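You operate a simulated robot arm through the tools that you are given. There is no shell and no other tool. Be economical: measure what you need, move in short steps, check, and stop when the job is done.

You run a simulated robot arm. Do the job below in one go: nothing can be reset, and whatever is moved stays where it is left.

## Task
Put the dark bolt from the corner bench on top of the blue spool. Then take the steel cylinder from the tray on the number one machine and leave it on top of the grey spool. Then fetch the green test bolt and set it on top of the white tag block. Then take the white beaker on the long bench and put it away on the top of the air table. The order counts. Set down upright: white beaker.

It is judged by the outcome, as a careful person would: the job done as asked, and still so three seconds after it is handed in. It fails if anything else is knocked over, pushed out of place, dropped, spilled or broken.

## Robot
A 6-joint arm with a two-finger gripper on a trunk, on a base that drives. Base frame: it is fixed to the floor where the robot stands at the start and does not move with it; the origin is under the middle of the robot, x ahead of it, y to its left, z up. Readings come in m, rad, newtons and seconds.
Its first joint turns from -2.601 to 2.601 rad. Places, roughly: blue spool (10x10x8 cm) [0.5, 0.2, 0.9]; dark bolt (4x3x2 cm) [0.7, 0.2, 0.9]; green test bolt (3x3x5 cm) [-3.5, -0.7, 0.9]; grey spool (10x10x8 cm) [-7.4, 1.6, 1]; steel cylinder [-5.5, 1.5, 1]; top of the air table (18x30 cm) [-1.88, 9.08, 0.84]; white beaker (8x8x9 cm) [0.7, 5.9, 0.9]; white tag block [-3.5, 1.5, 0.75]. Payload 1.57 kg.
The tool frame sits at the grasp point between the pads (the TCP): z along the fingers, y along the line on which they close. The tips reach 0.021 m beyond it. The gripper opens to 0.07 m. The gripper's body begins 0.05 m behind the TCP.
Orientation is that of the tool frame in the base frame, as a unit quaternion [w, x, y, z]. With the fingers straight down and closing along the base's y, the tool's x points along the base's -x, its y along +y and its z along -z.

## Interface
- The arm moves only by the tool arm_command. Its argument "plan" is a list of rows, each an object of numbers (a shift or turn left out is 0, a gripper value left out holds the last): "tx", "ty", "tz": the shift along the tool's x, y, z in m; "ax", "ay", "az": the turn, a rotation vector about the tool's x, y, z in rad. In form: [{"tx": .., "ty": .., "tz": .., "ax": .., "ay": .., "az": ..}, ...]. A call has 1 to 10 rows; each row is the pose to reach, as a shift and turn from the pose commanded when the call began, along the tool's axes at that moment. "fingers" is the closure, from 0 (fully open) to 1 (shut), set as the call begins (left out, the last holds). Rows are played at 5 a second. More than 0.05 m and 0.15 rad between two rows, or a gripper value outside its range, and nothing of the call is played. A pose out of reach is approached as far as the arm can. The call stops where the force on the tool passes 40 N (or 10 N more than at its start, if that is more) or the arm is blocked; 0.2 s more then pass. Each finger halts on what it meets, pressing with about 30 N; the grip force reading is that of the motor and also rises with nothing between the fingers. The clock runs only during rows and for 0.2 s after the last one: add rows that repeat a pose to give the fingers time. The reply holds the time, the measured pose of the TCP, the force on the tool along the base axes, the opening and the grip force, in the units named above and with some noise, with the torque about the TCP (base axes, N m) and any sound that the robot's microphone picked up.
- Cameras (640 x 400 px; columns grow to the right, rows downward): "scene" is now at [0.0299, 0.1867, 1.7611]; the picture's right is [0.17, -0.99, 0.00], its down [-0.75, -0.13, -0.65] and it looks along [0.64, 0.11, -0.76] (base axes); focal length 289 px, centre (320, 200). "wrist" rides on the gripper at [0.079, 0.004, -0.081] in the tool frame; the picture's right is [-0.05, 1.00, 0.00], its down [-0.67, -0.04, -0.74] and it looks along [-0.74, -0.04, 0.67] (tool axes); focal length 256 px, centre (320, 200).
- capture(camera): a new picture of that camera. It takes no simulated time.
- move_column(by): slides the trunk up (or, below 0, down) by that many m; the arm and the scene camera ride with it, the base frame stays. It gives what a move gives, with no picture.
- base_move(legs): drives the robot by 1 to 6 legs, each [ahead, turn to the left] in m and rad, along the robot's own axes; the way and the turn of a leg run together, so that a leg with both is an arc; at most 1.5 m and 3.142 rad a leg. The arm and the cameras ride along, it lands a little off, and it stops where it bumps. It gives what a move gives.
- turn_head(pan, tilt): turns the head with the scene camera to pan (to the left, within 2.705 rad either way) and tilt (down, from -0.506 to 1.204), counted from straight ahead of the robot. It gives what a move gives.
- locate(camera, pixels): for up to 12 pixels [column, row] of the newest picture of that camera ("zoom" is the newest enlarged one), the place [x, y, z] in the base frame of the surface seen there, good to about 0.002 m. It takes no simulated time.
- inspect(camera, box): a new picture of the part [left, top, right, bottom] of that camera's present view, enlarged. It takes no simulated time.
- finish_job(): hands the job in; it is judged then, once.

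Go step by step. Measure first, check grasps and placings, and put right what went wrong. The budget is 110 turns and 78 pictures, counting those below and the enlarged ones. Unless the task says otherwise, let go and move clear before handing in, and close with one line.

The tools are called after "Request:" by a JSON object that holds its "name" and its "arguments". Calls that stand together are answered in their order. arm_command: Moves the arm, as the interface text tells. Its arguments: {"type":"object","properties":{"plan":{"type":"array"},"fingers":{"type":"number"}},"required":["plan"]} The other tools are called the same way: move_column (by) slides the trunk up or down; base_move (legs) drives the base; turn_head (pan, tilt) turns the head that bears the scene camera; capture (camera) takes a picture; locate (camera, pixels) gives the place of the surface under pixels of a picture; inspect (camera, box) takes an enlarged picture of a part of a camera's view; finish_job () hands the job in.

At the start:

```text
time: 0.0
tcp_pos: [0.5496, 0.4089, 1.1003]
orientation: [-0.001, 0.003, 1.0, 0.0]
wrist_force: [-0.9, 0.0, 0.1]
torque: [-0.01, -0.02, -0.02]
gripper_width: 0.07
grasp_force: 0.0
trunk travel left (down, up): [-0.781, 0.189]
robot x, y, heading: [-0.002, -0.0003, 0.003]
head pan, tilt: [0.169, 0.867]
```

scene: 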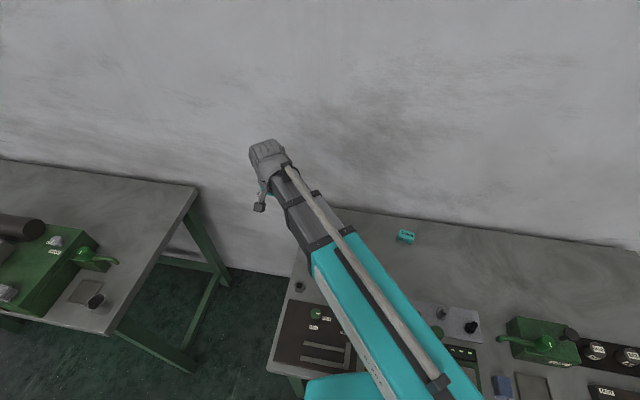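
wrist: 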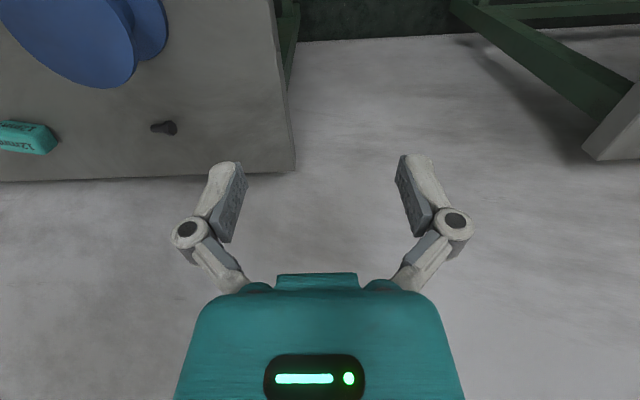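

The wrist picture shows the dark bolt at about (163,128) and the blue spool at the upper left, around (100,40). I'll locate them and take an enlarged view.

Request:
{"name": "inspect", "arguments": {"camera": "wrist", "box": [0, 0, 300, 188]}}

Request:
{"name": "locate", "arguments": {"camera": "wrist", "pixels": [[155, 128], [163, 128], [170, 128], [220, 130], [250, 165], [60, 40], [90, 20], [155, 25], [30, 30], [20, 140]]}}

```text
2.13 times, centred on (150, 94) of wrist
```

zoom: 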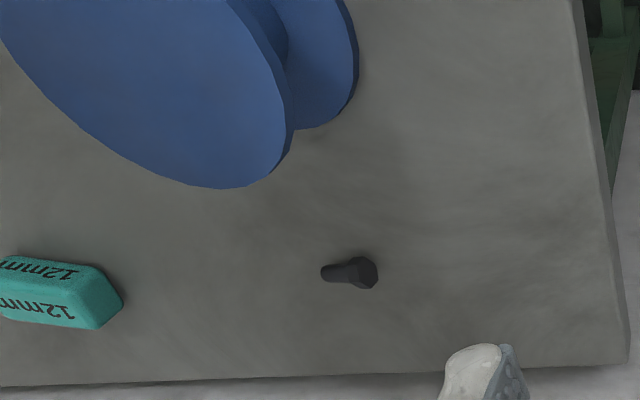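

```text
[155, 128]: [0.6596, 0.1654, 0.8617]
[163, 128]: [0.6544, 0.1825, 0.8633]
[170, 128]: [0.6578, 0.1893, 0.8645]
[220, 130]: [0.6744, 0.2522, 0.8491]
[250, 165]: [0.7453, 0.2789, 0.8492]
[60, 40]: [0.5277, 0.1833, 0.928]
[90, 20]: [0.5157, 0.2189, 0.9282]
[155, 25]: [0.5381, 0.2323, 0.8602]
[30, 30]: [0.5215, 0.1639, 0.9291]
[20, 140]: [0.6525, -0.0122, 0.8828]
```

The zoom shows the bolt lying with its head at (367,272) and its shank end at (325,271). I'll measure it more finely, along with the spool's top outline.

Request:
{"name": "locate", "arguments": {"camera": "zoom", "pixels": [[324, 271], [332, 271], [345, 271], [355, 270], [366, 259], [366, 272], [366, 286], [376, 272], [220, 186], [280, 165], [240, 20], [5, 45]]}}

Request:
{"name": "capture", "arguments": {"camera": "scene"}}

```text
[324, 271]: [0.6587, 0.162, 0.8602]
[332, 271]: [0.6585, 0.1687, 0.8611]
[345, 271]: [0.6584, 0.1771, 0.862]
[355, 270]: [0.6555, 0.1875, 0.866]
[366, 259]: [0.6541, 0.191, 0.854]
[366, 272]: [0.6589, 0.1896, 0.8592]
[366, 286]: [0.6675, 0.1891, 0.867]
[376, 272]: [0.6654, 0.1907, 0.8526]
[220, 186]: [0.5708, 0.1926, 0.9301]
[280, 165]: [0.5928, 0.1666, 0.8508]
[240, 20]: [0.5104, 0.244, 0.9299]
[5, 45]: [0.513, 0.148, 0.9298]
```

```text
74 pictures are left
```

scene: 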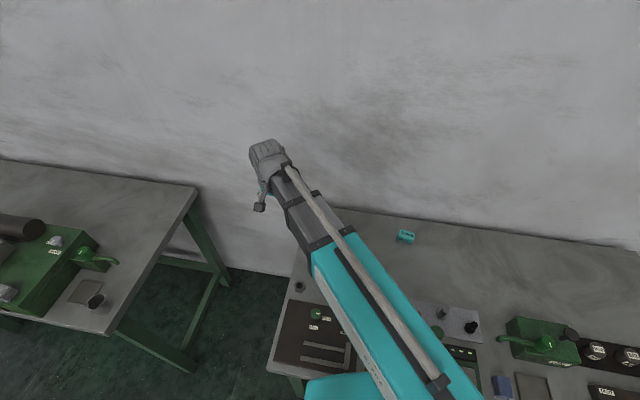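

The bolt lies along y at x≈0.659, with its shank at y 0.16–0.186 on the bench at z 0.849. The spool top is centred near (0.521, 0.196, 0.930). I'll move above the shank while turning the gripper 90°.

Request:
{"name": "arm_command", "arguments": {"plan": [{"tx": -0.011, "ty": -0.0234, "tz": 0.013, "az": 0.15}, {"tx": -0.022, "ty": -0.0468, "tz": 0.026, "az": 0.3}, {"tx": -0.033, "ty": -0.07, "tz": 0.039, "az": 0.45}, {"tx": -0.044, "ty": -0.0936, "tz": 0.052, "az": 0.6}, {"tx": -0.055, "ty": -0.117, "tz": 0.065, "az": 0.75}, {"tx": -0.066, "ty": -0.14, "tz": 0.078, "az": 0.9}, {"tx": -0.077, "ty": -0.164, "tz": 0.091, "az": 1.05}, {"tx": -0.088, "ty": -0.187, "tz": 0.104, "az": 1.2}, {"tx": -0.099, "ty": -0.21, "tz": 0.117, "az": 1.35}, {"tx": -0.109, "ty": -0.234, "tz": 0.13, "az": 1.5}], "fingers": 0}}

```text
time: 2.2
tcp_pos: [0.6527, 0.1726, 1.1005]
orientation: [0.0, 0.685, 0.729, 0.0]
wrist_force: [0.0, -0.7, -0.2]
torque: [-0.01, -0.02, -0.01]
gripper_width: 0.0697
grasp_force: 0.0
out of reach, approached as far as the arm can: row 1, 2, 3, 4, 5, 6, 7, 8, 9, 10
trunk travel left (down, up): [-0.781, 0.189]
robot x, y, heading: [-0.0002, 0.0041, 0.0]
head pan, tilt: [0.169, 0.867]
```

The tool turned and moved sideways but could not come down with the trunk this high: z stayed at 1.1005. I'll lower the trunk by 0.13.

Request:
{"name": "move_column", "arguments": {"by": -0.13}}

Request:
{"name": "capture", "arguments": {"camera": "wrist"}}

```text
time: 3.8
tcp_pos: [0.6531, 0.1721, 0.9695]
orientation: [-0.001, 0.684, 0.729, 0.0]
wrist_force: [0.4, -0.4, -0.8]
torque: [0.01, 0.01, 0.0]
gripper_width: 0.0698
grasp_force: 0.1
trunk travel left (down, up): [-0.651, 0.319]
robot x, y, heading: [0.0023, 0.0021, 0.002]
head pan, tilt: [0.169, 0.867]
```

```text
73 pictures are left
```

wrist: 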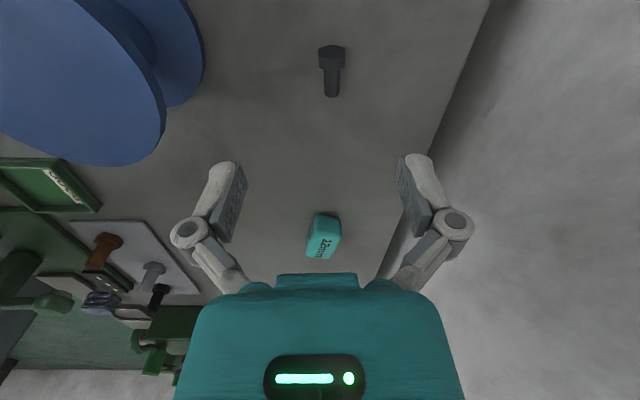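

The bolt shows at (331,70), with head at the top and shank below. I'll measure it from here.

Request:
{"name": "locate", "arguments": {"camera": "wrist", "pixels": [[332, 94], [331, 85], [331, 75], [331, 67], [331, 52], [325, 80], [338, 80], [320, 60], [345, 60], [360, 85], [80, 60], [150, 160]]}}

```text
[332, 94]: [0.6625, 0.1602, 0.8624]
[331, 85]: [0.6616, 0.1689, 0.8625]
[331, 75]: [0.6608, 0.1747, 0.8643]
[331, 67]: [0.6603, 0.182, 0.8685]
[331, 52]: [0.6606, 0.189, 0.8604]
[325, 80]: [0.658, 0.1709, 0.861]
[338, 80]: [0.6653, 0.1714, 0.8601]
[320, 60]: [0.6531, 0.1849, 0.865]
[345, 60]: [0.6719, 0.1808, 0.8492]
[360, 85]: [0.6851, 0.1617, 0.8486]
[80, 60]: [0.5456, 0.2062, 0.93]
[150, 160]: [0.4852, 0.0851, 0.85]
```

The bolt axis is at x≈0.661, with the shank middle at y≈0.170 and z≈0.858. I'll align and come down, checking before the last bit.

Request:
{"name": "arm_command", "arguments": {"plan": [{"tx": -0.0025, "ty": 0.008, "tz": 0.02, "az": 0.062}, {"tx": -0.0025, "ty": 0.008, "tz": 0.045, "az": 0.062}, {"tx": -0.0025, "ty": 0.008, "tz": 0.07, "az": 0.062}, {"tx": -0.0025, "ty": 0.008, "tz": 0.08, "az": 0.062}, {"tx": -0.0025, "ty": 0.008, "tz": 0.08, "az": 0.062}]}}

```text
time: 5.0
tcp_pos: [0.6618, 0.1714, 0.9695]
orientation: [0.0, 0.706, 0.708, 0.0]
wrist_force: [0.8, -1.2, -0.5]
torque: [0.01, 0.02, 0.01]
gripper_width: 0.0702
grasp_force: 0.0
out of reach, approached as far as the arm can: row 1, 2, 3, 4, 5
trunk travel left (down, up): [-0.651, 0.319]
robot x, y, heading: [-0.0004, 0.0032, 0.007]
head pan, tilt: [0.169, 0.867]
```

The arm again cannot go lower by itself, so I'll use the column for the descent. It goes down 0.095, which leaves about 3 mm under the fingertips.

Request:
{"name": "move_column", "arguments": {"by": -0.095}}

Request:
{"name": "capture", "arguments": {"camera": "wrist"}}

```text
time: 6.3
tcp_pos: [0.6611, 0.1705, 0.8746]
orientation: [0.0, 0.707, 0.708, 0.0]
wrist_force: [-0.5, 0.5, -0.2]
torque: [-0.01, 0.01, -0.04]
gripper_width: 0.07
grasp_force: 0.1
trunk travel left (down, up): [-0.556, 0.414]
robot x, y, heading: [-0.0019, 0.0007, 0.0]
head pan, tilt: [0.169, 0.867]
```

```text
72 pictures are left
```

wrist: 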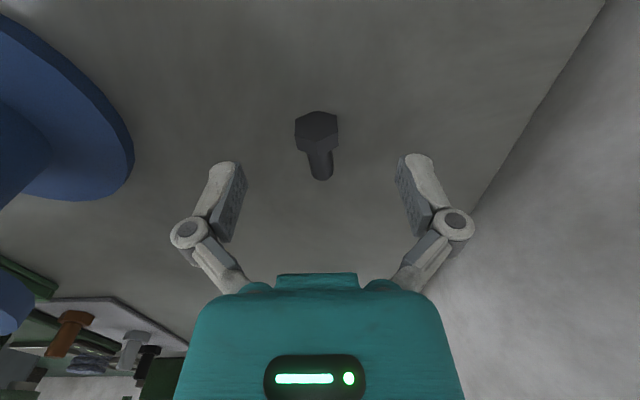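

The bolt sits centred between the tips, with its shank at (320,165). I'll close the fingers.

Request:
{"name": "arm_command", "arguments": {"plan": [{"tz": 0}, {"tz": 0}, {"tz": 0}, {"tz": 0}, {"tz": 0}, {"tz": 0}], "fingers": 1}}

Request:
{"name": "capture", "arguments": {"camera": "wrist"}}

```text
time: 7.7
tcp_pos: [0.6619, 0.1712, 0.8744]
orientation: [0.0, 0.707, 0.708, 0.0]
wrist_force: [0.5, -0.2, 1.1]
torque: [0.03, 0.0, 0.02]
gripper_width: 0.0104
grasp_force: 30.1
trunk travel left (down, up): [-0.556, 0.414]
robot x, y, heading: [0.0021, 0.0024, 0.003]
head pan, tilt: [0.169, 0.867]
```

```text
71 pictures are left
```

wrist: 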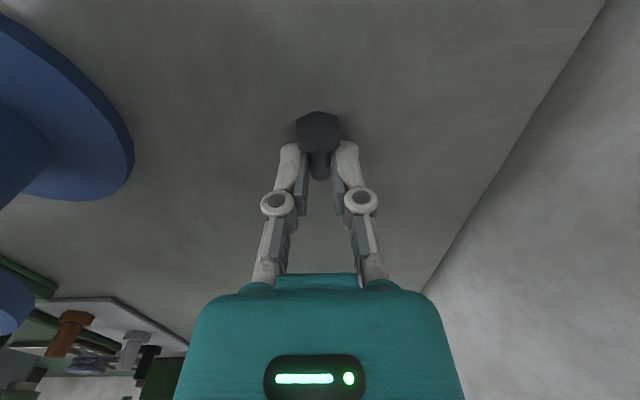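

The bolt is held, with an opening of 0.0104 m. I'll raise the trunk, then move over the spool.

Request:
{"name": "move_column", "arguments": {"by": 0.13}}

Request:
{"name": "arm_command", "arguments": {"plan": [{"ty": -0.03, "tx": 0.005}, {"ty": -0.06, "tx": 0.01}, {"ty": -0.09, "tx": 0.015}, {"ty": -0.12, "tx": 0.02}, {"ty": -0.137, "tx": 0.022}, {"ty": -0.137, "tx": 0.022}]}}

Request:
{"name": "capture", "arguments": {"camera": "wrist"}}

```text
time: 9.2
tcp_pos: [0.6612, 0.1701, 1.0045]
orientation: [0.0, 0.707, 0.707, 0.0]
wrist_force: [0.4, 0.4, -0.2]
torque: [0.01, -0.01, 0.04]
gripper_width: 0.0103
grasp_force: 29.9
trunk travel left (down, up): [-0.686, 0.284]
robot x, y, heading: [0.0017, 0.0004, 0.002]
head pan, tilt: [0.169, 0.867]
```

```text
time: 10.7
tcp_pos: [0.5259, 0.1928, 1.0065]
orientation: [0.0, 0.707, 0.708, 0.0]
wrist_force: [0.3, 0.5, -0.5]
torque: [0.0, -0.01, 0.03]
gripper_width: 0.0103
grasp_force: 29.9
trunk travel left (down, up): [-0.686, 0.284]
robot x, y, heading: [0.0024, 0.0005, -0.001]
head pan, tilt: [0.169, 0.867]
```

```text
70 pictures are left
```

wrist: 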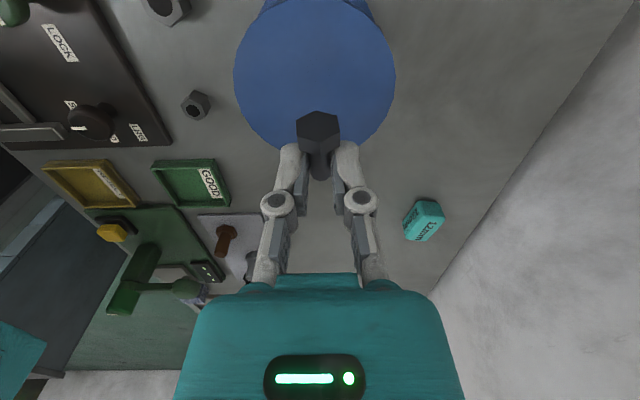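

The spool top is flat and visible between (235,70) and (395,70). I'll confirm its centre, then lower with the column by 0.045.

Request:
{"name": "locate", "arguments": {"camera": "wrist", "pixels": [[237, 70], [392, 70], [280, 140], [315, 60], [315, 10]]}}

Request:
{"name": "move_column", "arguments": {"by": -0.045}}

```text
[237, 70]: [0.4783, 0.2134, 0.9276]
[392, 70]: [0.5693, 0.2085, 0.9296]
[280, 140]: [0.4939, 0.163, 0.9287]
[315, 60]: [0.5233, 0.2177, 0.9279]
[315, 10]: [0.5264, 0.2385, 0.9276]
```

```text
time: 11.5
tcp_pos: [0.5249, 0.1926, 0.9602]
orientation: [0.0, 0.707, 0.707, 0.0]
wrist_force: [0.2, -0.8, -0.1]
torque: [0.01, -0.02, 0.03]
gripper_width: 0.0098
grasp_force: 29.9
trunk travel left (down, up): [-0.641, 0.329]
robot x, y, heading: [-0.0002, -0.0004, -0.0]
head pan, tilt: [0.169, 0.867]
```

The spool top is at z≈0.929, so the bolt should touch at a TCP height of about 0.954. I'll go down 5 mm more and release.

Request:
{"name": "move_column", "arguments": {"by": -0.005}}

Request:
{"name": "arm_command", "arguments": {"plan": [{"tz": 0}, {"tz": 0}, {"tz": 0}, {"tz": 0}], "fingers": 0.4}}

Request:
{"name": "move_column", "arguments": {"by": 0.12}}

Request:
{"name": "capture", "arguments": {"camera": "wrist"}}

```text
time: 12.1
tcp_pos: [0.5248, 0.1932, 0.9566]
orientation: [0.001, 0.707, 0.708, 0.0]
wrist_force: [1.1, 0.5, 2.8]
torque: [0.03, -0.01, -0.05]
gripper_width: 0.0101
grasp_force: 30.1
trunk travel left (down, up): [-0.636, 0.334]
robot x, y, heading: [-0.0001, 0.0044, -0.001]
head pan, tilt: [0.169, 0.867]
```

```text
time: 13.1
tcp_pos: [0.525, 0.1917, 0.9553]
orientation: [0.0, 0.707, 0.707, -0.001]
wrist_force: [0.2, 0.1, 0.1]
torque: [0.01, 0.02, 0.02]
gripper_width: 0.0418
grasp_force: 0.0
trunk travel left (down, up): [-0.636, 0.334]
robot x, y, heading: [0.0003, 0.0006, 0.001]
head pan, tilt: [0.169, 0.867]
```

```text
time: 14.6
tcp_pos: [0.5255, 0.1939, 1.0755]
orientation: [0.001, 0.707, 0.708, 0.001]
wrist_force: [0.0, -0.2, -0.6]
torque: [0.0, 0.02, 0.01]
gripper_width: 0.0421
grasp_force: 0.1
trunk travel left (down, up): [-0.756, 0.214]
robot x, y, heading: [0.0009, -0.0007, 0.001]
head pan, tilt: [0.169, 0.867]
```

```text
69 pictures are left
```

wrist: 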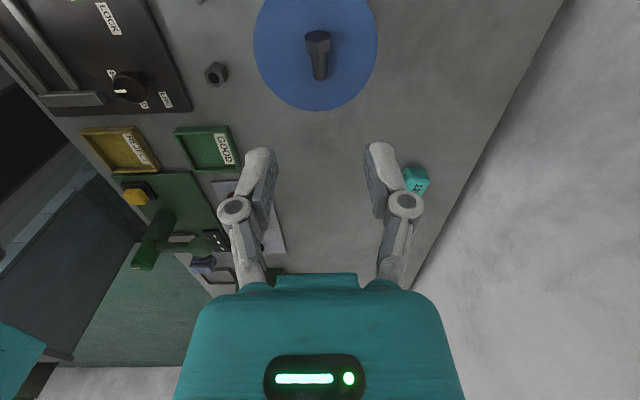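

The bolt lies on the blue spool at (318,52). Next I'll raise the trunk and look around before driving.

Request:
{"name": "move_column", "arguments": {"by": 0.2}}

Request:
{"name": "turn_head", "arguments": {"pan": 2.6, "tilt": 0.35}}

Request:
{"name": "capture", "arguments": {"camera": "scene"}}

Request:
{"name": "turn_head", "arguments": {"pan": 1.3, "tilt": 0.35}}

Request:
{"name": "capture", "arguments": {"camera": "scene"}}

Request:
{"name": "turn_head", "arguments": {"pan": -2.3, "tilt": 0.35}}

Request:
{"name": "capture", "arguments": {"camera": "scene"}}

```text
time: 16.7
tcp_pos: [0.5249, 0.1927, 1.2759]
orientation: [0.0, 0.706, 0.708, 0.0]
wrist_force: [-0.6, -0.3, -0.4]
torque: [-0.03, -0.04, -0.04]
gripper_width: 0.042
grasp_force: 0.0
trunk travel left (down, up): [-0.956, 0.014]
robot x, y, heading: [0.0018, -0.0007, 0.001]
head pan, tilt: [0.169, 0.867]
```

```text
time: 19.0
tcp_pos: [0.526, 0.1922, 1.2744]
orientation: [0.0, 0.706, 0.708, 0.0]
wrist_force: [-0.1, -0.5, -0.6]
torque: [0.01, 0.01, -0.01]
gripper_width: 0.042
grasp_force: 0.1
trunk travel left (down, up): [-0.956, 0.014]
robot x, y, heading: [-0.0012, 0.0009, 0.0]
head pan, tilt: [2.601, 0.351]
```

```text
68 pictures are left
```

scene: 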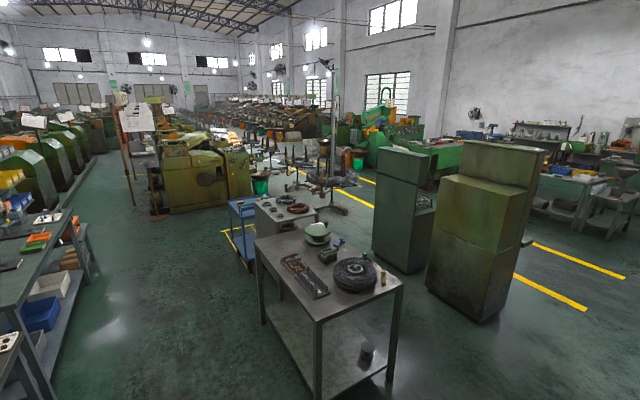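

```text
time: 20.4
tcp_pos: [0.525, 0.1938, 1.2759]
orientation: [0.0, 0.706, 0.708, 0.0]
wrist_force: [-0.5, -0.1, -1.2]
torque: [0.02, -0.01, -0.02]
gripper_width: 0.042
grasp_force: 0.1
trunk travel left (down, up): [-0.956, 0.014]
robot x, y, heading: [0.001, 0.0003, 0.004]
head pan, tilt: [1.3, 0.351]
```

```text
67 pictures are left
```

scene: 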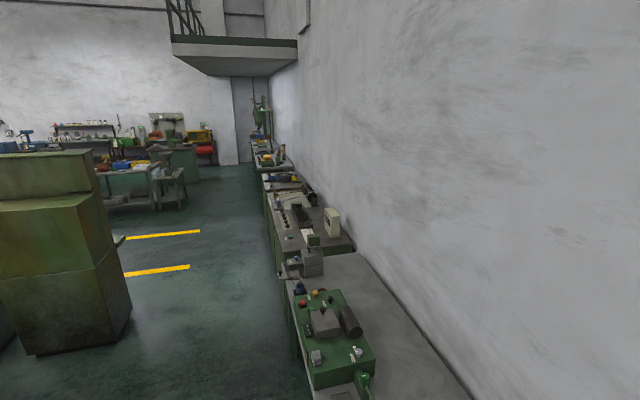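

```text
time: 23.4
tcp_pos: [0.5261, 0.1926, 1.2754]
orientation: [0.0, 0.706, 0.708, 0.0]
wrist_force: [0.1, -0.1, 0.5]
torque: [-0.01, 0.01, 0.0]
gripper_width: 0.042
grasp_force: 0.0
trunk travel left (down, up): [-0.956, 0.014]
robot x, y, heading: [-0.0014, -0.0022, -0.001]
head pan, tilt: [-2.3, 0.351]
```

```text
66 pictures are left
```

scene: 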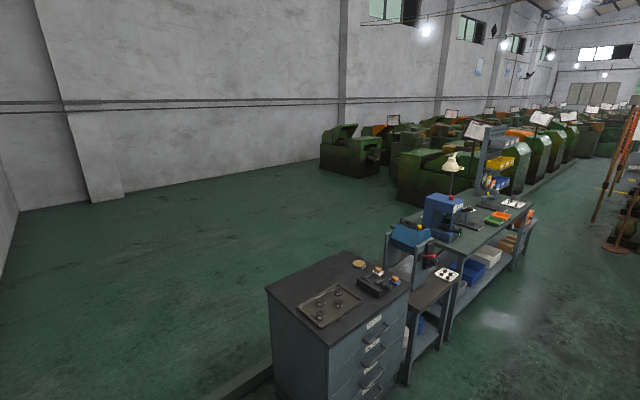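

The third picture (pan −2.3) shows the drawer cabinet and benches on the −y side. I'll measure their outlines for driving, then look again straight backwards.

Request:
{"name": "locate", "arguments": {"camera": "scene", "pixels": [[266, 290], [329, 346], [408, 290], [358, 255], [438, 300], [461, 275], [470, 245], [530, 210], [400, 395], [445, 340], [500, 320], [560, 240]]}}

Request:
{"name": "turn_head", "arguments": {"pan": 2.7, "tilt": 0.5}}

Request:
{"name": "capture", "arguments": {"camera": "scene"}}

Request:
{"name": "locate", "arguments": {"camera": "scene", "pixels": [[100, 200], [200, 300], [60, 250], [300, 330], [20, 220], [150, 150], [330, 190], [260, 150], [200, 170], [400, 230], [300, 230], [340, 150]]}}

```text
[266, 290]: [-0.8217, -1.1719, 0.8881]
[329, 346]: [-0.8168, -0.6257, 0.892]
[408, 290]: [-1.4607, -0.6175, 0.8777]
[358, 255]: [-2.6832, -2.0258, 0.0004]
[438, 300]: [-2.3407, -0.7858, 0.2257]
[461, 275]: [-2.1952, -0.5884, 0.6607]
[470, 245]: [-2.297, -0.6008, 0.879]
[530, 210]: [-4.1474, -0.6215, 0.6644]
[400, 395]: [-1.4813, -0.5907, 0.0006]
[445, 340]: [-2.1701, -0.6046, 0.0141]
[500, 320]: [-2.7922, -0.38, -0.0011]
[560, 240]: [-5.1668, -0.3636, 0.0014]
```

```text
time: 27.4
tcp_pos: [0.5251, 0.1921, 1.2753]
orientation: [0.0, 0.706, 0.708, 0.0]
wrist_force: [0.5, 0.4, -0.2]
torque: [0.01, 0.03, 0.02]
gripper_width: 0.0419
grasp_force: 0.0
trunk travel left (down, up): [-0.956, 0.014]
robot x, y, heading: [0.0009, 0.0026, 0.003]
head pan, tilt: [2.7, 0.499]
```

```text
65 pictures are left
```

scene: 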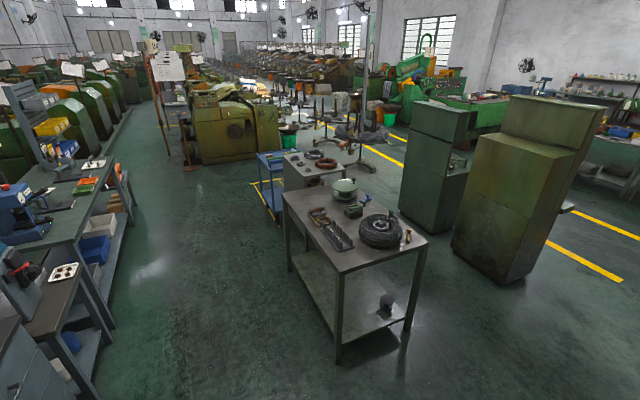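

```text
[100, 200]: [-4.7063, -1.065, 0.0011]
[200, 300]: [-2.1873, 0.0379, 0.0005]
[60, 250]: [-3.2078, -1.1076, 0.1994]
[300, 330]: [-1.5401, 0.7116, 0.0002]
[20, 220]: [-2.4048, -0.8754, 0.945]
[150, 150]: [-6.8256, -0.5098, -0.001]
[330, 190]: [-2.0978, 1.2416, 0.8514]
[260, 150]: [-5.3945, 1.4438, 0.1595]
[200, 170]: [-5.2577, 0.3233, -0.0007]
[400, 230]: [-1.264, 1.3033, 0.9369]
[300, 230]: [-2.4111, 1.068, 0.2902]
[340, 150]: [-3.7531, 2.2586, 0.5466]
```

There is a corridor along y≈0. The olive machine sits near (−5.4, 0.3…1.5), the blue trolley near x −3.5, and the work table at x −2.2…−1.0. I'll zoom on those areas.

Request:
{"name": "inspect", "arguments": {"camera": "scene", "box": [140, 70, 360, 208]}}

Request:
{"name": "inspect", "arguments": {"camera": "scene", "box": [0, 130, 160, 230]}}

```text
2.90 times, centred on (250, 139) of scene
```

zoom: 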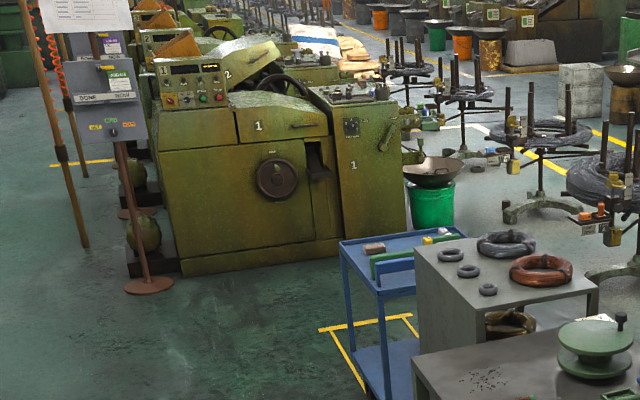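

```text
4.00 times, centred on (80, 180) of scene
```

zoom: 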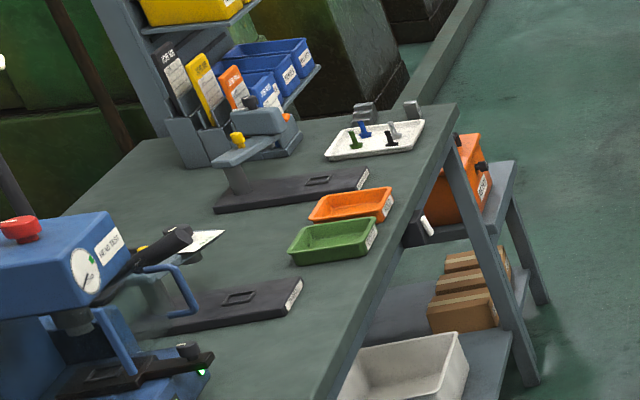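

The tray with the standing test bolts is on the −y bench, and machine "1" carries the tray at its upper right. I'll back away, turn round and drive along the corridor.

Request:
{"name": "base_move", "arguments": {"legs": [[-0.55, 0], [0, 3.1416], [1.5, 0], [1.5, 0]]}}

Request:
{"name": "turn_head", "arguments": {"pan": -0.4, "tilt": 0.45}}

Request:
{"name": "capture", "arguments": {"camera": "scene"}}

```text
refused: 3.1416 is not a number from -3.14159 to 3.14159
```

```text
time: 30.0
tcp_pos: [0.5262, 0.1919, 1.2762]
orientation: [0.0, 0.707, 0.707, 0.0]
wrist_force: [0.0, -0.6, -0.3]
torque: [0.01, 0.01, -0.01]
gripper_width: 0.042
grasp_force: 0.0
trunk travel left (down, up): [-0.956, 0.014]
robot x, y, heading: [-0.0026, 0.0024, 0.007]
head pan, tilt: [-0.4, 0.45]
```

```text
62 pictures are left
```

scene: 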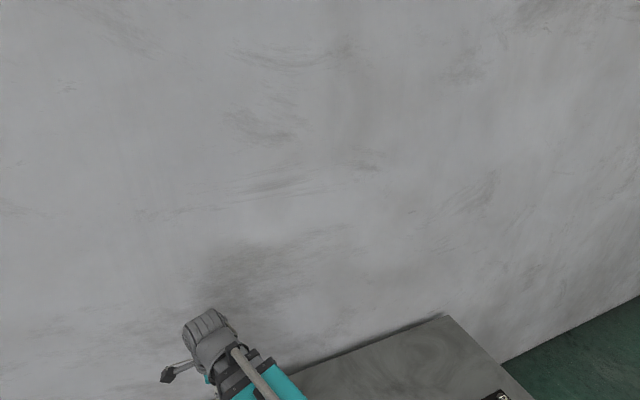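

The drive was refused over rounding of the turn, so I'll use 3.14.

Request:
{"name": "base_move", "arguments": {"legs": [[-0.55, 0], [0, 3.14], [1.5, 0], [1.5, 0]]}}

Request:
{"name": "capture", "arguments": {"camera": "scene"}}

```text
time: 62.5
tcp_pos: [-4.0873, -0.2622, 1.2741]
orientation: [0.0, 0.715, -0.7, 0.001]
wrist_force: [0.8, -0.6, 0.3]
torque: [0.01, -0.02, -0.03]
gripper_width: 0.0421
grasp_force: 0.1
trunk travel left (down, up): [-0.956, 0.014]
robot x, y, heading: [-3.5658, -0.0661, -3.115]
head pan, tilt: [-0.4, 0.45]
```

```text
61 pictures are left
```

scene: 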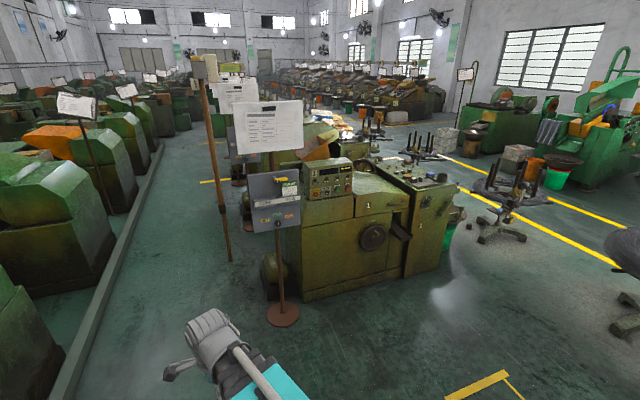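

I'm at (−3.57, −0.07) facing −x, and machine 1 is ahead to the right with its tray at about (415,172). I'll zoom and measure.

Request:
{"name": "inspect", "arguments": {"camera": "scene", "box": [270, 100, 490, 238]}}

Request:
{"name": "locate", "arguments": {"camera": "scene", "pixels": [[415, 175], [445, 185], [380, 165], [440, 265], [300, 300], [283, 315], [405, 275], [450, 300], [500, 235], [480, 385], [350, 135], [230, 255]]}}

```text
2.90 times, centred on (380, 169) of scene
```

zoom: 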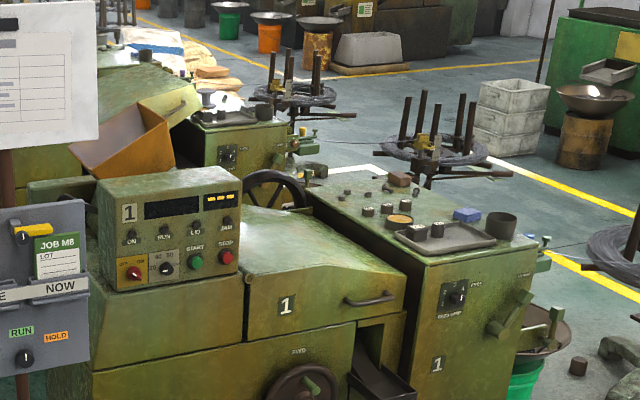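

```text
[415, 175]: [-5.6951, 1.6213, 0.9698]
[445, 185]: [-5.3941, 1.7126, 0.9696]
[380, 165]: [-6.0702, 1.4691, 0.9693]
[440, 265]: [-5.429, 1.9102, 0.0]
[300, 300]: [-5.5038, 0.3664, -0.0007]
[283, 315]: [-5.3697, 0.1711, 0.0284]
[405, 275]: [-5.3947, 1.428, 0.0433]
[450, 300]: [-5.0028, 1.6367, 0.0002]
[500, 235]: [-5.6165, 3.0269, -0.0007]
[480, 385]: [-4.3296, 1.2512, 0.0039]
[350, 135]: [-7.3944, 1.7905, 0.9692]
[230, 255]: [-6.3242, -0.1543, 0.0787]
```

The tray on machine 1 is at z≈0.97 with several pieces in it. I'll advance to x≈−4.6 and look right, toward the gap between the trolley and the machine.

Request:
{"name": "base_move", "arguments": {"legs": [[1.05, 0], [0, -1.59]]}}

Request:
{"name": "turn_head", "arguments": {"pan": 0.0, "tilt": 0.6}}

Request:
{"name": "capture", "arguments": {"camera": "scene"}}

```text
time: 75.0
tcp_pos: [-4.8025, 0.4557, 1.2758]
orientation: [0.0, 0.015, 1.0, 0.0]
wrist_force: [-0.2, -0.1, -0.3]
torque: [0.02, -0.01, -0.01]
gripper_width: 0.0419
grasp_force: 0.1
trunk travel left (down, up): [-0.956, 0.014]
robot x, y, heading: [-4.6541, -0.0722, 1.547]
head pan, tilt: [-0.4, 0.45]
```

```text
time: 75.9
tcp_pos: [-4.8022, 0.4569, 1.2752]
orientation: [0.0, 0.016, 1.0, 0.0]
wrist_force: [0.6, 0.0, 0.0]
torque: [0.01, 0.0, 0.0]
gripper_width: 0.042
grasp_force: 0.0
trunk travel left (down, up): [-0.956, 0.014]
robot x, y, heading: [-4.6578, -0.0736, 1.55]
head pan, tilt: [0.0, 0.6]
```

```text
59 pictures are left
```

scene: 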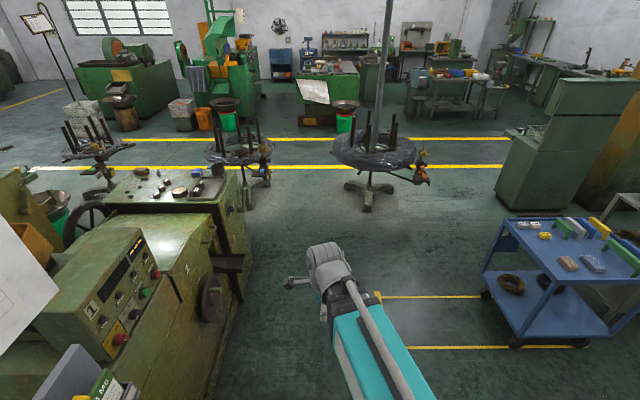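

The trolley is on the right and machine 1 on the left, with a clear lane between. I'll measure the obstacles and zoom on the tray.

Request:
{"name": "locate", "arguments": {"camera": "scene", "pixels": [[485, 295], [515, 345], [500, 222], [250, 285], [245, 205], [365, 205], [248, 205], [375, 165], [240, 155], [545, 237], [590, 262], [90, 155]]}}

Request:
{"name": "inspect", "arguments": {"camera": "scene", "box": [60, 130, 280, 268]}}

Request:
{"name": "inspect", "arguments": {"camera": "scene", "box": [480, 190, 640, 290]}}

```text
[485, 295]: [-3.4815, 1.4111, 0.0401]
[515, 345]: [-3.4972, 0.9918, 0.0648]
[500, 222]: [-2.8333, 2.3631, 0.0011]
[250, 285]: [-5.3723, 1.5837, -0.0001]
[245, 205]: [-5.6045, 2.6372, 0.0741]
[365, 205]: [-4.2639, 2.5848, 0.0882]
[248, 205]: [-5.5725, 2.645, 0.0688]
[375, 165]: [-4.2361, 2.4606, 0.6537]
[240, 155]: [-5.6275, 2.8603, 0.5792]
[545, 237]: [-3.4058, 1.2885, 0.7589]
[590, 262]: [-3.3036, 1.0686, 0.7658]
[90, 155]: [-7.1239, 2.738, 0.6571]
```

```text
2.90 times, centred on (170, 199) of scene
```

zoom: 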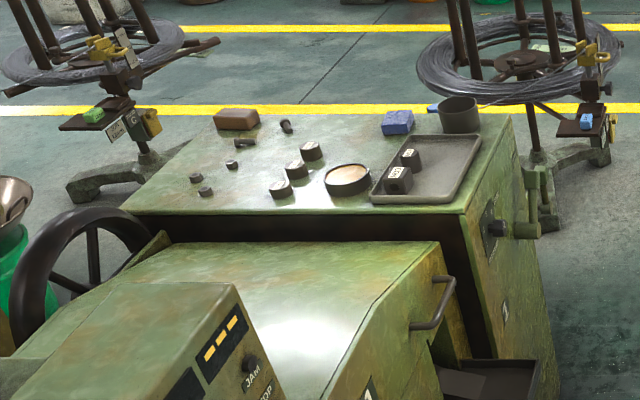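

```text
4.00 times, centred on (560, 240) of scene
```

zoom: 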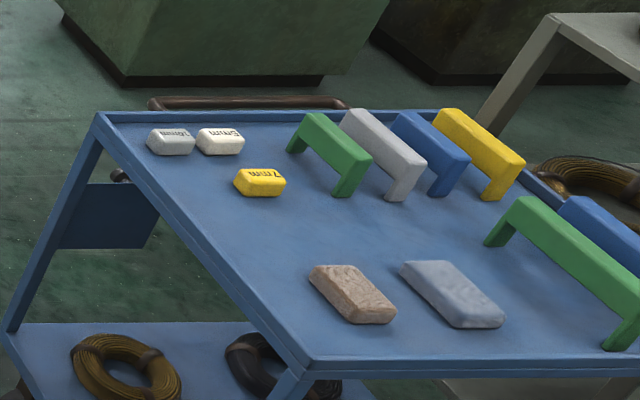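

The tray holds two small labelled pieces, at about (397,178) and (410,160) in the enlargement. I'll drive into the lane and face the machine.

Request:
{"name": "base_move", "arguments": {"legs": [[1.5, 0], [0, 1.58]]}}

Request:
{"name": "turn_head", "arguments": {"pan": -0.1, "tilt": 0.8}}

Request:
{"name": "capture", "arguments": {"camera": "scene"}}

```text
time: 90.8
tcp_pos: [-5.1636, 1.278, 1.275]
orientation: [0.0, -0.706, 0.708, 0.0]
wrist_force: [-0.3, -0.4, 0.9]
torque: [0.01, -0.05, -0.02]
gripper_width: 0.042
grasp_force: 0.1
trunk travel left (down, up): [-0.956, 0.014]
robot x, y, heading: [-4.637, 1.4534, -3.136]
head pan, tilt: [0.0, 0.6]
```

```text
time: 91.6
tcp_pos: [-5.1648, 1.2787, 1.2765]
orientation: [0.0, -0.707, 0.708, -0.001]
wrist_force: [-0.1, -0.3, 0.0]
torque: [-0.01, 0.02, 0.01]
gripper_width: 0.042
grasp_force: 0.0
trunk travel left (down, up): [-0.956, 0.014]
robot x, y, heading: [-4.6382, 1.4529, -3.14]
head pan, tilt: [-0.099, 0.799]
```

```text
56 pictures are left
```

scene: 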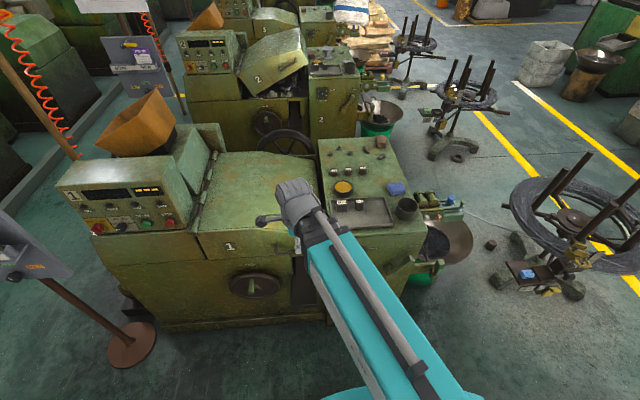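

The tray on machine 1 is at (363,212), and machine 2 with its top is behind at (330,72). I'll zoom on both.

Request:
{"name": "inspect", "arguments": {"camera": "scene", "box": [240, 30, 400, 130]}}

Request:
{"name": "locate", "arguments": {"camera": "zoom", "pixels": [[340, 120], [370, 150], [300, 160], [430, 150]]}}

Request:
{"name": "inspect", "arguments": {"camera": "scene", "box": [310, 150, 430, 225]}}

Request:
{"name": "locate", "arguments": {"camera": "zoom", "pixels": [[160, 290], [158, 310], [266, 290], [265, 312], [210, 330], [100, 370], [170, 192], [515, 310], [300, 60], [445, 205], [440, 350], [350, 370]]}}

```text
4.00 times, centred on (320, 80) of scene
```

zoom: 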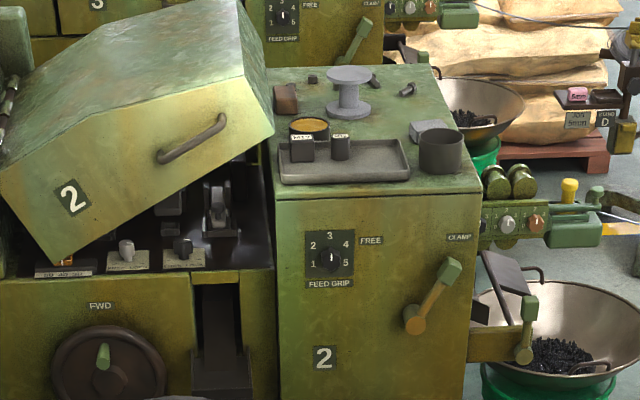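

```text
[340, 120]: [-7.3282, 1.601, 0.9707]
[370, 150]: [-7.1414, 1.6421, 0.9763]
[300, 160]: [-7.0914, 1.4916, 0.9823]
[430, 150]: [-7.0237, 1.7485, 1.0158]
```

```text
5.33 times, centred on (370, 188) of scene
```

zoom: 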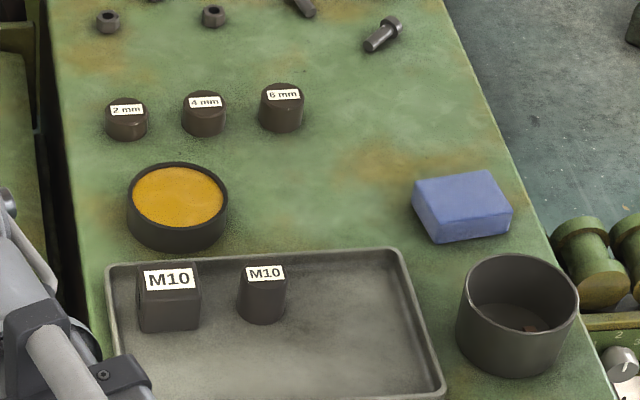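

```text
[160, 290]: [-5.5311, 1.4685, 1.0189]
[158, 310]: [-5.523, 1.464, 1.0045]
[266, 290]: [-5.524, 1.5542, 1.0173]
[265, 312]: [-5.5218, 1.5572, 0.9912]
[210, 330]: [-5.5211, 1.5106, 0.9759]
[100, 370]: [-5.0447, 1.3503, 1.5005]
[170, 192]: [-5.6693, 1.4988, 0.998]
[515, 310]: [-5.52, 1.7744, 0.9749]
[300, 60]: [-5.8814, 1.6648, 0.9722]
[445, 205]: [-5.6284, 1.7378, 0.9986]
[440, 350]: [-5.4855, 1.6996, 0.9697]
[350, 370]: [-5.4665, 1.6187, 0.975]
```

In the tray, the left piece is a cube and the right one is the steel cylinder, at about (−5.53, 1.555) with its top at z≈1.02. The tool already closes along x, so I'll move over it.

Request:
{"name": "arm_command", "arguments": {"plan": [{"ty": 0.036, "tx": -0.025}, {"ty": 0.072, "tx": -0.05}, {"ty": 0.108, "tx": -0.075}, {"ty": 0.144, "tx": -0.1}, {"ty": 0.18, "tx": -0.125}, {"ty": 0.216, "tx": -0.15}, {"ty": 0.252, "tx": -0.175}, {"ty": 0.288, "tx": -0.2}, {"ty": 0.324, "tx": -0.225}, {"ty": 0.36, "tx": -0.25}], "fingers": 0}}

Request:
{"name": "move_column", "arguments": {"by": -0.12}}

Request:
{"name": "capture", "arguments": {"camera": "wrist"}}

```text
time: 93.8
tcp_pos: [-5.5258, 1.5303, 1.275]
orientation: [0.001, -0.706, 0.708, -0.001]
wrist_force: [0.4, 0.2, -0.1]
torque: [0.02, -0.04, 0.0]
gripper_width: 0.0703
grasp_force: 0.0
trunk travel left (down, up): [-0.956, 0.014]
robot x, y, heading: [-4.636, 1.4522, -3.141]
head pan, tilt: [-0.099, 0.799]
```

```text
time: 95.3
tcp_pos: [-5.5242, 1.5298, 1.1556]
orientation: [0.0, -0.706, 0.708, 0.001]
wrist_force: [0.4, -0.1, -0.7]
torque: [0.04, -0.02, 0.0]
gripper_width: 0.0698
grasp_force: 0.1
trunk travel left (down, up): [-0.836, 0.134]
robot x, y, heading: [-4.6375, 1.4531, -3.141]
head pan, tilt: [-0.099, 0.799]
```

```text
53 pictures are left
```

wrist: 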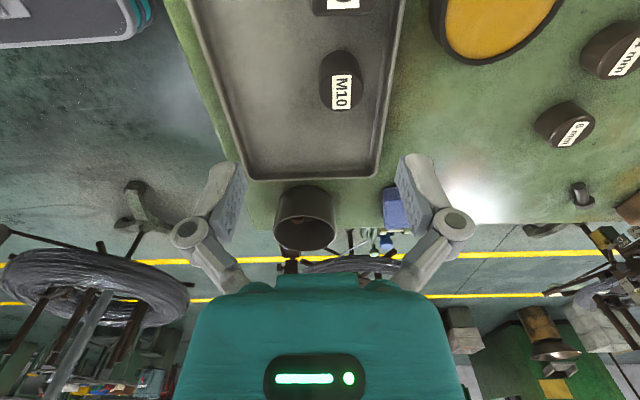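

The cylinder is at (342,85), clear of the cube above it at (335,3). I'll measure it.

Request:
{"name": "locate", "arguments": {"camera": "wrist", "pixels": [[342, 90], [325, 92], [358, 92], [342, 107], [342, 72], [342, 56], [335, 10], [300, 130], [305, 196], [275, 205], [335, 205]]}}

```text
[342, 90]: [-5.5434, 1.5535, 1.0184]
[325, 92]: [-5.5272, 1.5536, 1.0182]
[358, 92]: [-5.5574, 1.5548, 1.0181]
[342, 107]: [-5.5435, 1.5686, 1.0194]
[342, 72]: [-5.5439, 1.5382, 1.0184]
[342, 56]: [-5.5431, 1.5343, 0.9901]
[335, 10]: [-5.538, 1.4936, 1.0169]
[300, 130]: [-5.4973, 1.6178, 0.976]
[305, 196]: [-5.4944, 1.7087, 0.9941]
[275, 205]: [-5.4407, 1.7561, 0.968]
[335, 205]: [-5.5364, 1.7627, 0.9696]
```

The cylinder is centred at (−5.5425, 1.5535), about 0.035 m across, with its top at 1.018. I'll align and lower to TCP z≈1.003.

Request:
{"name": "arm_command", "arguments": {"plan": [{"ty": 0.018, "tx": -0.0237}, {"ty": 0.018, "tx": -0.0237}]}}

Request:
{"name": "move_column", "arguments": {"by": -0.11}}

Request:
{"name": "capture", "arguments": {"camera": "wrist"}}

```text
time: 95.9
tcp_pos: [-5.5415, 1.554, 1.1548]
orientation: [0.0, -0.707, 0.707, -0.001]
wrist_force: [0.4, -0.4, -0.3]
torque: [-0.02, 0.03, 0.02]
gripper_width: 0.0698
grasp_force: 0.0
trunk travel left (down, up): [-0.836, 0.134]
robot x, y, heading: [-4.6364, 1.453, -3.139]
head pan, tilt: [-0.099, 0.799]
```

```text
time: 97.3
tcp_pos: [-5.541, 1.554, 1.0453]
orientation: [0.0, -0.706, 0.708, 0.0]
wrist_force: [-0.1, -0.2, -1.8]
torque: [-0.02, 0.03, 0.0]
gripper_width: 0.0702
grasp_force: 0.0
trunk travel left (down, up): [-0.726, 0.244]
robot x, y, heading: [-4.6382, 1.4573, -3.14]
head pan, tilt: [-0.099, 0.799]
```

```text
52 pictures are left
```

wrist: 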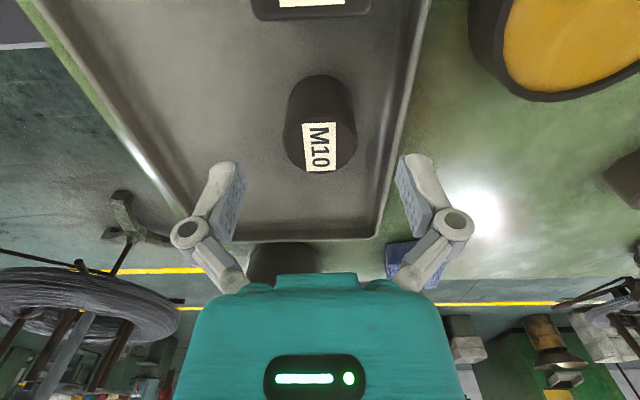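

The −x finger might come near the tray's rear rim at about (400,150), so I'll check that.

Request:
{"name": "locate", "arguments": {"camera": "wrist", "pixels": [[384, 170], [392, 170], [400, 150], [410, 60], [320, 140], [287, 135], [355, 135]]}}

```text
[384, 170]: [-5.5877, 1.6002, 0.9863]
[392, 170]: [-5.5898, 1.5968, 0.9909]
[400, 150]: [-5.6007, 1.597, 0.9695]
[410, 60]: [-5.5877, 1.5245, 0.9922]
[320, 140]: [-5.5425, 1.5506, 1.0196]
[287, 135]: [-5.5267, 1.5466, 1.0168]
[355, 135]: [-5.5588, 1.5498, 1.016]
```

The rear rim is at x≈−5.587 with its top at z 0.992, and a fully open finger would touch it. I'll narrow the opening to about 0.046 m, then descend and grip.

Request:
{"name": "arm_command", "arguments": {"plan": [{"ty": 0.0005, "tx": 0.002}, {"ty": 0.0005, "tx": 0.002}, {"ty": 0.0005, "tx": 0.002}], "fingers": 0.35}}

Request:
{"name": "move_column", "arguments": {"by": -0.04}}

Request:
{"name": "arm_command", "arguments": {"plan": [{"ty": 0}, {"ty": 0}, {"ty": 0}, {"ty": 0}], "fingers": 1}}

Request:
{"name": "capture", "arguments": {"camera": "wrist"}}

```text
time: 98.1
tcp_pos: [-5.5421, 1.5516, 1.0442]
orientation: [0.0, -0.706, 0.709, 0.0]
wrist_force: [-0.2, 0.6, -0.5]
torque: [0.03, 0.01, 0.0]
gripper_width: 0.0455
grasp_force: 0.0
trunk travel left (down, up): [-0.726, 0.244]
robot x, y, heading: [-4.6388, 1.4586, -3.135]
head pan, tilt: [-0.099, 0.799]
```

```text
time: 98.9
tcp_pos: [-5.5421, 1.5525, 1.0056]
orientation: [0.001, -0.706, 0.708, 0.0]
wrist_force: [0.3, -0.2, 0.4]
torque: [-0.03, 0.02, 0.02]
gripper_width: 0.0454
grasp_force: 0.0
trunk travel left (down, up): [-0.686, 0.284]
robot x, y, heading: [-4.6353, 1.4536, -3.139]
head pan, tilt: [-0.099, 0.799]
```

```text
time: 99.9
tcp_pos: [-5.543, 1.5514, 1.0046]
orientation: [0.0, -0.706, 0.708, 0.0]
wrist_force: [0.4, -0.1, 1.5]
torque: [0.08, 0.0, 0.0]
gripper_width: 0.0394
grasp_force: 30.4
trunk travel left (down, up): [-0.686, 0.284]
robot x, y, heading: [-4.6381, 1.4549, -3.138]
head pan, tilt: [-0.099, 0.799]
```

```text
51 pictures are left
```

wrist: 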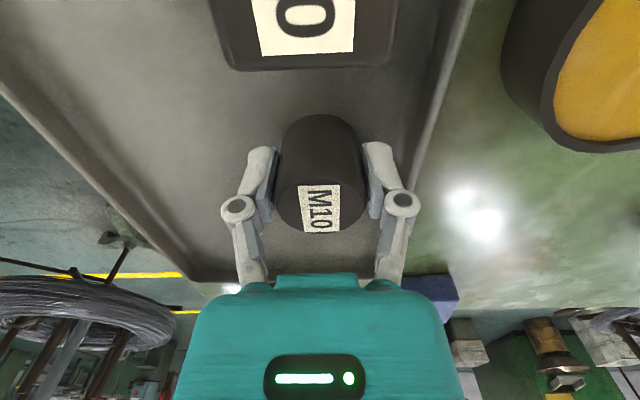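

The cylinder is gripped, with an opening of 0.0394 m. I'll lift it, draw the arm back, and look over the area around machine 2.

Request:
{"name": "move_column", "arguments": {"by": 0.28}}

Request:
{"name": "arm_command", "arguments": {"plan": [{"ty": -0.045}, {"ty": -0.09}, {"ty": -0.135}, {"ty": -0.18}, {"ty": -0.225}, {"ty": -0.27}, {"ty": -0.3}]}}

Request:
{"name": "turn_head", "arguments": {"pan": -0.25, "tilt": 0.55}}

Request:
{"name": "capture", "arguments": {"camera": "scene"}}

```text
time: 102.7
tcp_pos: [-5.5427, 1.5517, 1.2846]
orientation: [0.0, -0.706, 0.708, 0.001]
wrist_force: [0.8, -0.4, -3.1]
torque: [0.01, -0.01, -0.01]
gripper_width: 0.0396
grasp_force: 30.3
trunk travel left (down, up): [-0.966, 0.004]
robot x, y, heading: [-4.6384, 1.4543, -3.139]
head pan, tilt: [-0.099, 0.799]
```

```text
time: 104.3
tcp_pos: [-5.2412, 1.5532, 1.2856]
orientation: [0.0, -0.707, 0.708, 0.0]
wrist_force: [0.5, 0.5, -3.9]
torque: [-0.04, -0.03, 0.0]
gripper_width: 0.0396
grasp_force: 30.1
trunk travel left (down, up): [-0.966, 0.004]
robot x, y, heading: [-4.6383, 1.4543, -3.138]
head pan, tilt: [-0.099, 0.799]
```

```text
time: 105.1
tcp_pos: [-5.2428, 1.5524, 1.2842]
orientation: [0.0, -0.706, 0.709, 0.0]
wrist_force: [0.2, -0.3, -3.4]
torque: [-0.01, 0.01, -0.01]
gripper_width: 0.0395
grasp_force: 30.0
trunk travel left (down, up): [-0.966, 0.004]
robot x, y, heading: [-4.6394, 1.4571, -3.139]
head pan, tilt: [-0.25, 0.55]
```

```text
50 pictures are left
```

scene: 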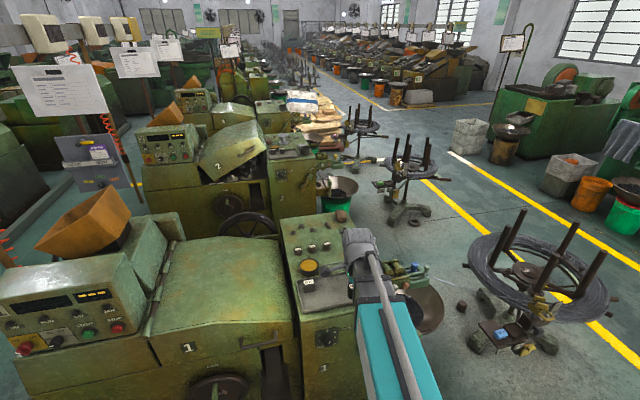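

Request:
{"name": "locate", "arguments": {"camera": "scene", "pixels": [[315, 215], [285, 220], [340, 205], [405, 215], [430, 145], [360, 195], [275, 195], [245, 215], [480, 340], [460, 305], [360, 155], [340, 180]]}}

Request:
{"name": "inspect", "arguments": {"camera": "scene", "box": [200, 110, 440, 260]}}

```text
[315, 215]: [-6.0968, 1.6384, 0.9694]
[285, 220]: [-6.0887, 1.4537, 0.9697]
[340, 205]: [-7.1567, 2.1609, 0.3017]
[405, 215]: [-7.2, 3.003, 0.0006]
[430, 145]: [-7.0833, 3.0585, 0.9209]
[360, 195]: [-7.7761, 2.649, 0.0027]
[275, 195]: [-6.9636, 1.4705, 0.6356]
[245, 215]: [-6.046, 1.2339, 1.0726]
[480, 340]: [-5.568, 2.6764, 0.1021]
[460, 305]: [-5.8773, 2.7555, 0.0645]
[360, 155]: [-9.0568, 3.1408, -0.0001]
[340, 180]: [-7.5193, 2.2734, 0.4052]
```

```text
2.67 times, centred on (320, 185) of scene
```

zoom: 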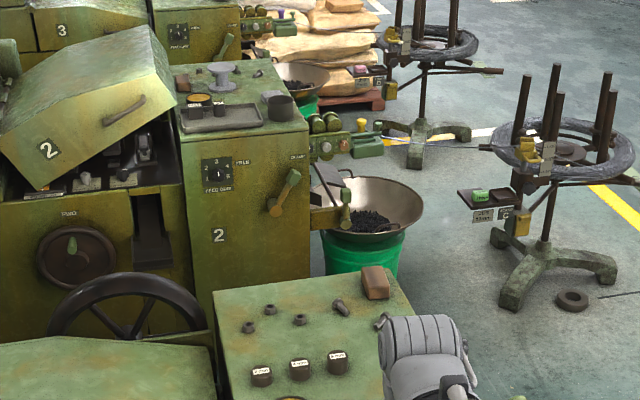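

The gap between machine 1 (back at x≈−6.13) and machine 2 (front at x≈−6.96) is about 0.8 m. To judge whether I fit, I'll look down at my own base.

Request:
{"name": "turn_head", "arguments": {"pan": -2.2, "tilt": 1.2}}

Request:
{"name": "capture", "arguments": {"camera": "scene"}}

Request:
{"name": "locate", "arguments": {"camera": "scene", "pixels": [[320, 390], [320, 350], [250, 390], [200, 390], [400, 390], [450, 390], [150, 390], [320, 300], [220, 330], [420, 330], [100, 390], [540, 390]]}}

```text
time: 107.0
tcp_pos: [-5.2442, 1.5535, 1.2861]
orientation: [0.0, -0.706, 0.708, 0.0]
wrist_force: [1.1, 0.2, -3.3]
torque: [-0.01, 0.02, 0.02]
gripper_width: 0.0395
grasp_force: 30.2
trunk travel left (down, up): [-0.966, 0.004]
robot x, y, heading: [-4.6347, 1.4506, -3.138]
head pan, tilt: [-2.201, 1.201]
```

```text
48 pictures are left
```

scene: 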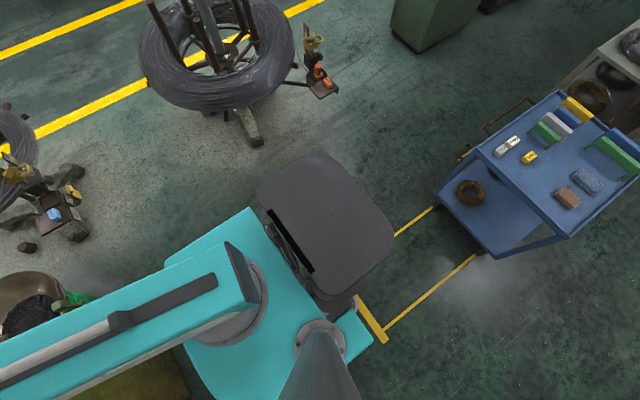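

```text
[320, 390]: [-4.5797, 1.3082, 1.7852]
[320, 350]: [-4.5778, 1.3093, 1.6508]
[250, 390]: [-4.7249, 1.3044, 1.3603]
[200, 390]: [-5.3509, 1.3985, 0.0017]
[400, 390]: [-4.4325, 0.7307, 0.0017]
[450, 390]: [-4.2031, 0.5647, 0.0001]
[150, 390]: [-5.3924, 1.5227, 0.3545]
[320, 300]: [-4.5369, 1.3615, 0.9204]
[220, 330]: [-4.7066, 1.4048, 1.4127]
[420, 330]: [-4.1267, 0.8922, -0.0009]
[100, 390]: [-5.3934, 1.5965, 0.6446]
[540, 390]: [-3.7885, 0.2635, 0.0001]
```

The dark rounded body at (325,220) is the base. I'll measure its corners, and the stands, from this picture.

Request:
{"name": "locate", "arguments": {"camera": "scene", "pixels": [[258, 190], [315, 153], [392, 235], [375, 275], [325, 220], [370, 330], [215, 375], [145, 60], [293, 45], [250, 140], [60, 230], [40, 160]]}}

```text
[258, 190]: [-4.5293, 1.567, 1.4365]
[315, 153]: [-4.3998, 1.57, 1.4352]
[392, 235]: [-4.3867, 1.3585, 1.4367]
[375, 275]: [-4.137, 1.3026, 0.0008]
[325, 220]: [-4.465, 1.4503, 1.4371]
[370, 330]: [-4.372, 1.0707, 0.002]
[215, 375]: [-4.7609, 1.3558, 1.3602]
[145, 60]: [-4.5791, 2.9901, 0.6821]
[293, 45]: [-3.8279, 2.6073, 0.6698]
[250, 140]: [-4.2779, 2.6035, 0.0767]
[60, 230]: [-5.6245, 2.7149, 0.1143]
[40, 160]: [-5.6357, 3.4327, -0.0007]
```

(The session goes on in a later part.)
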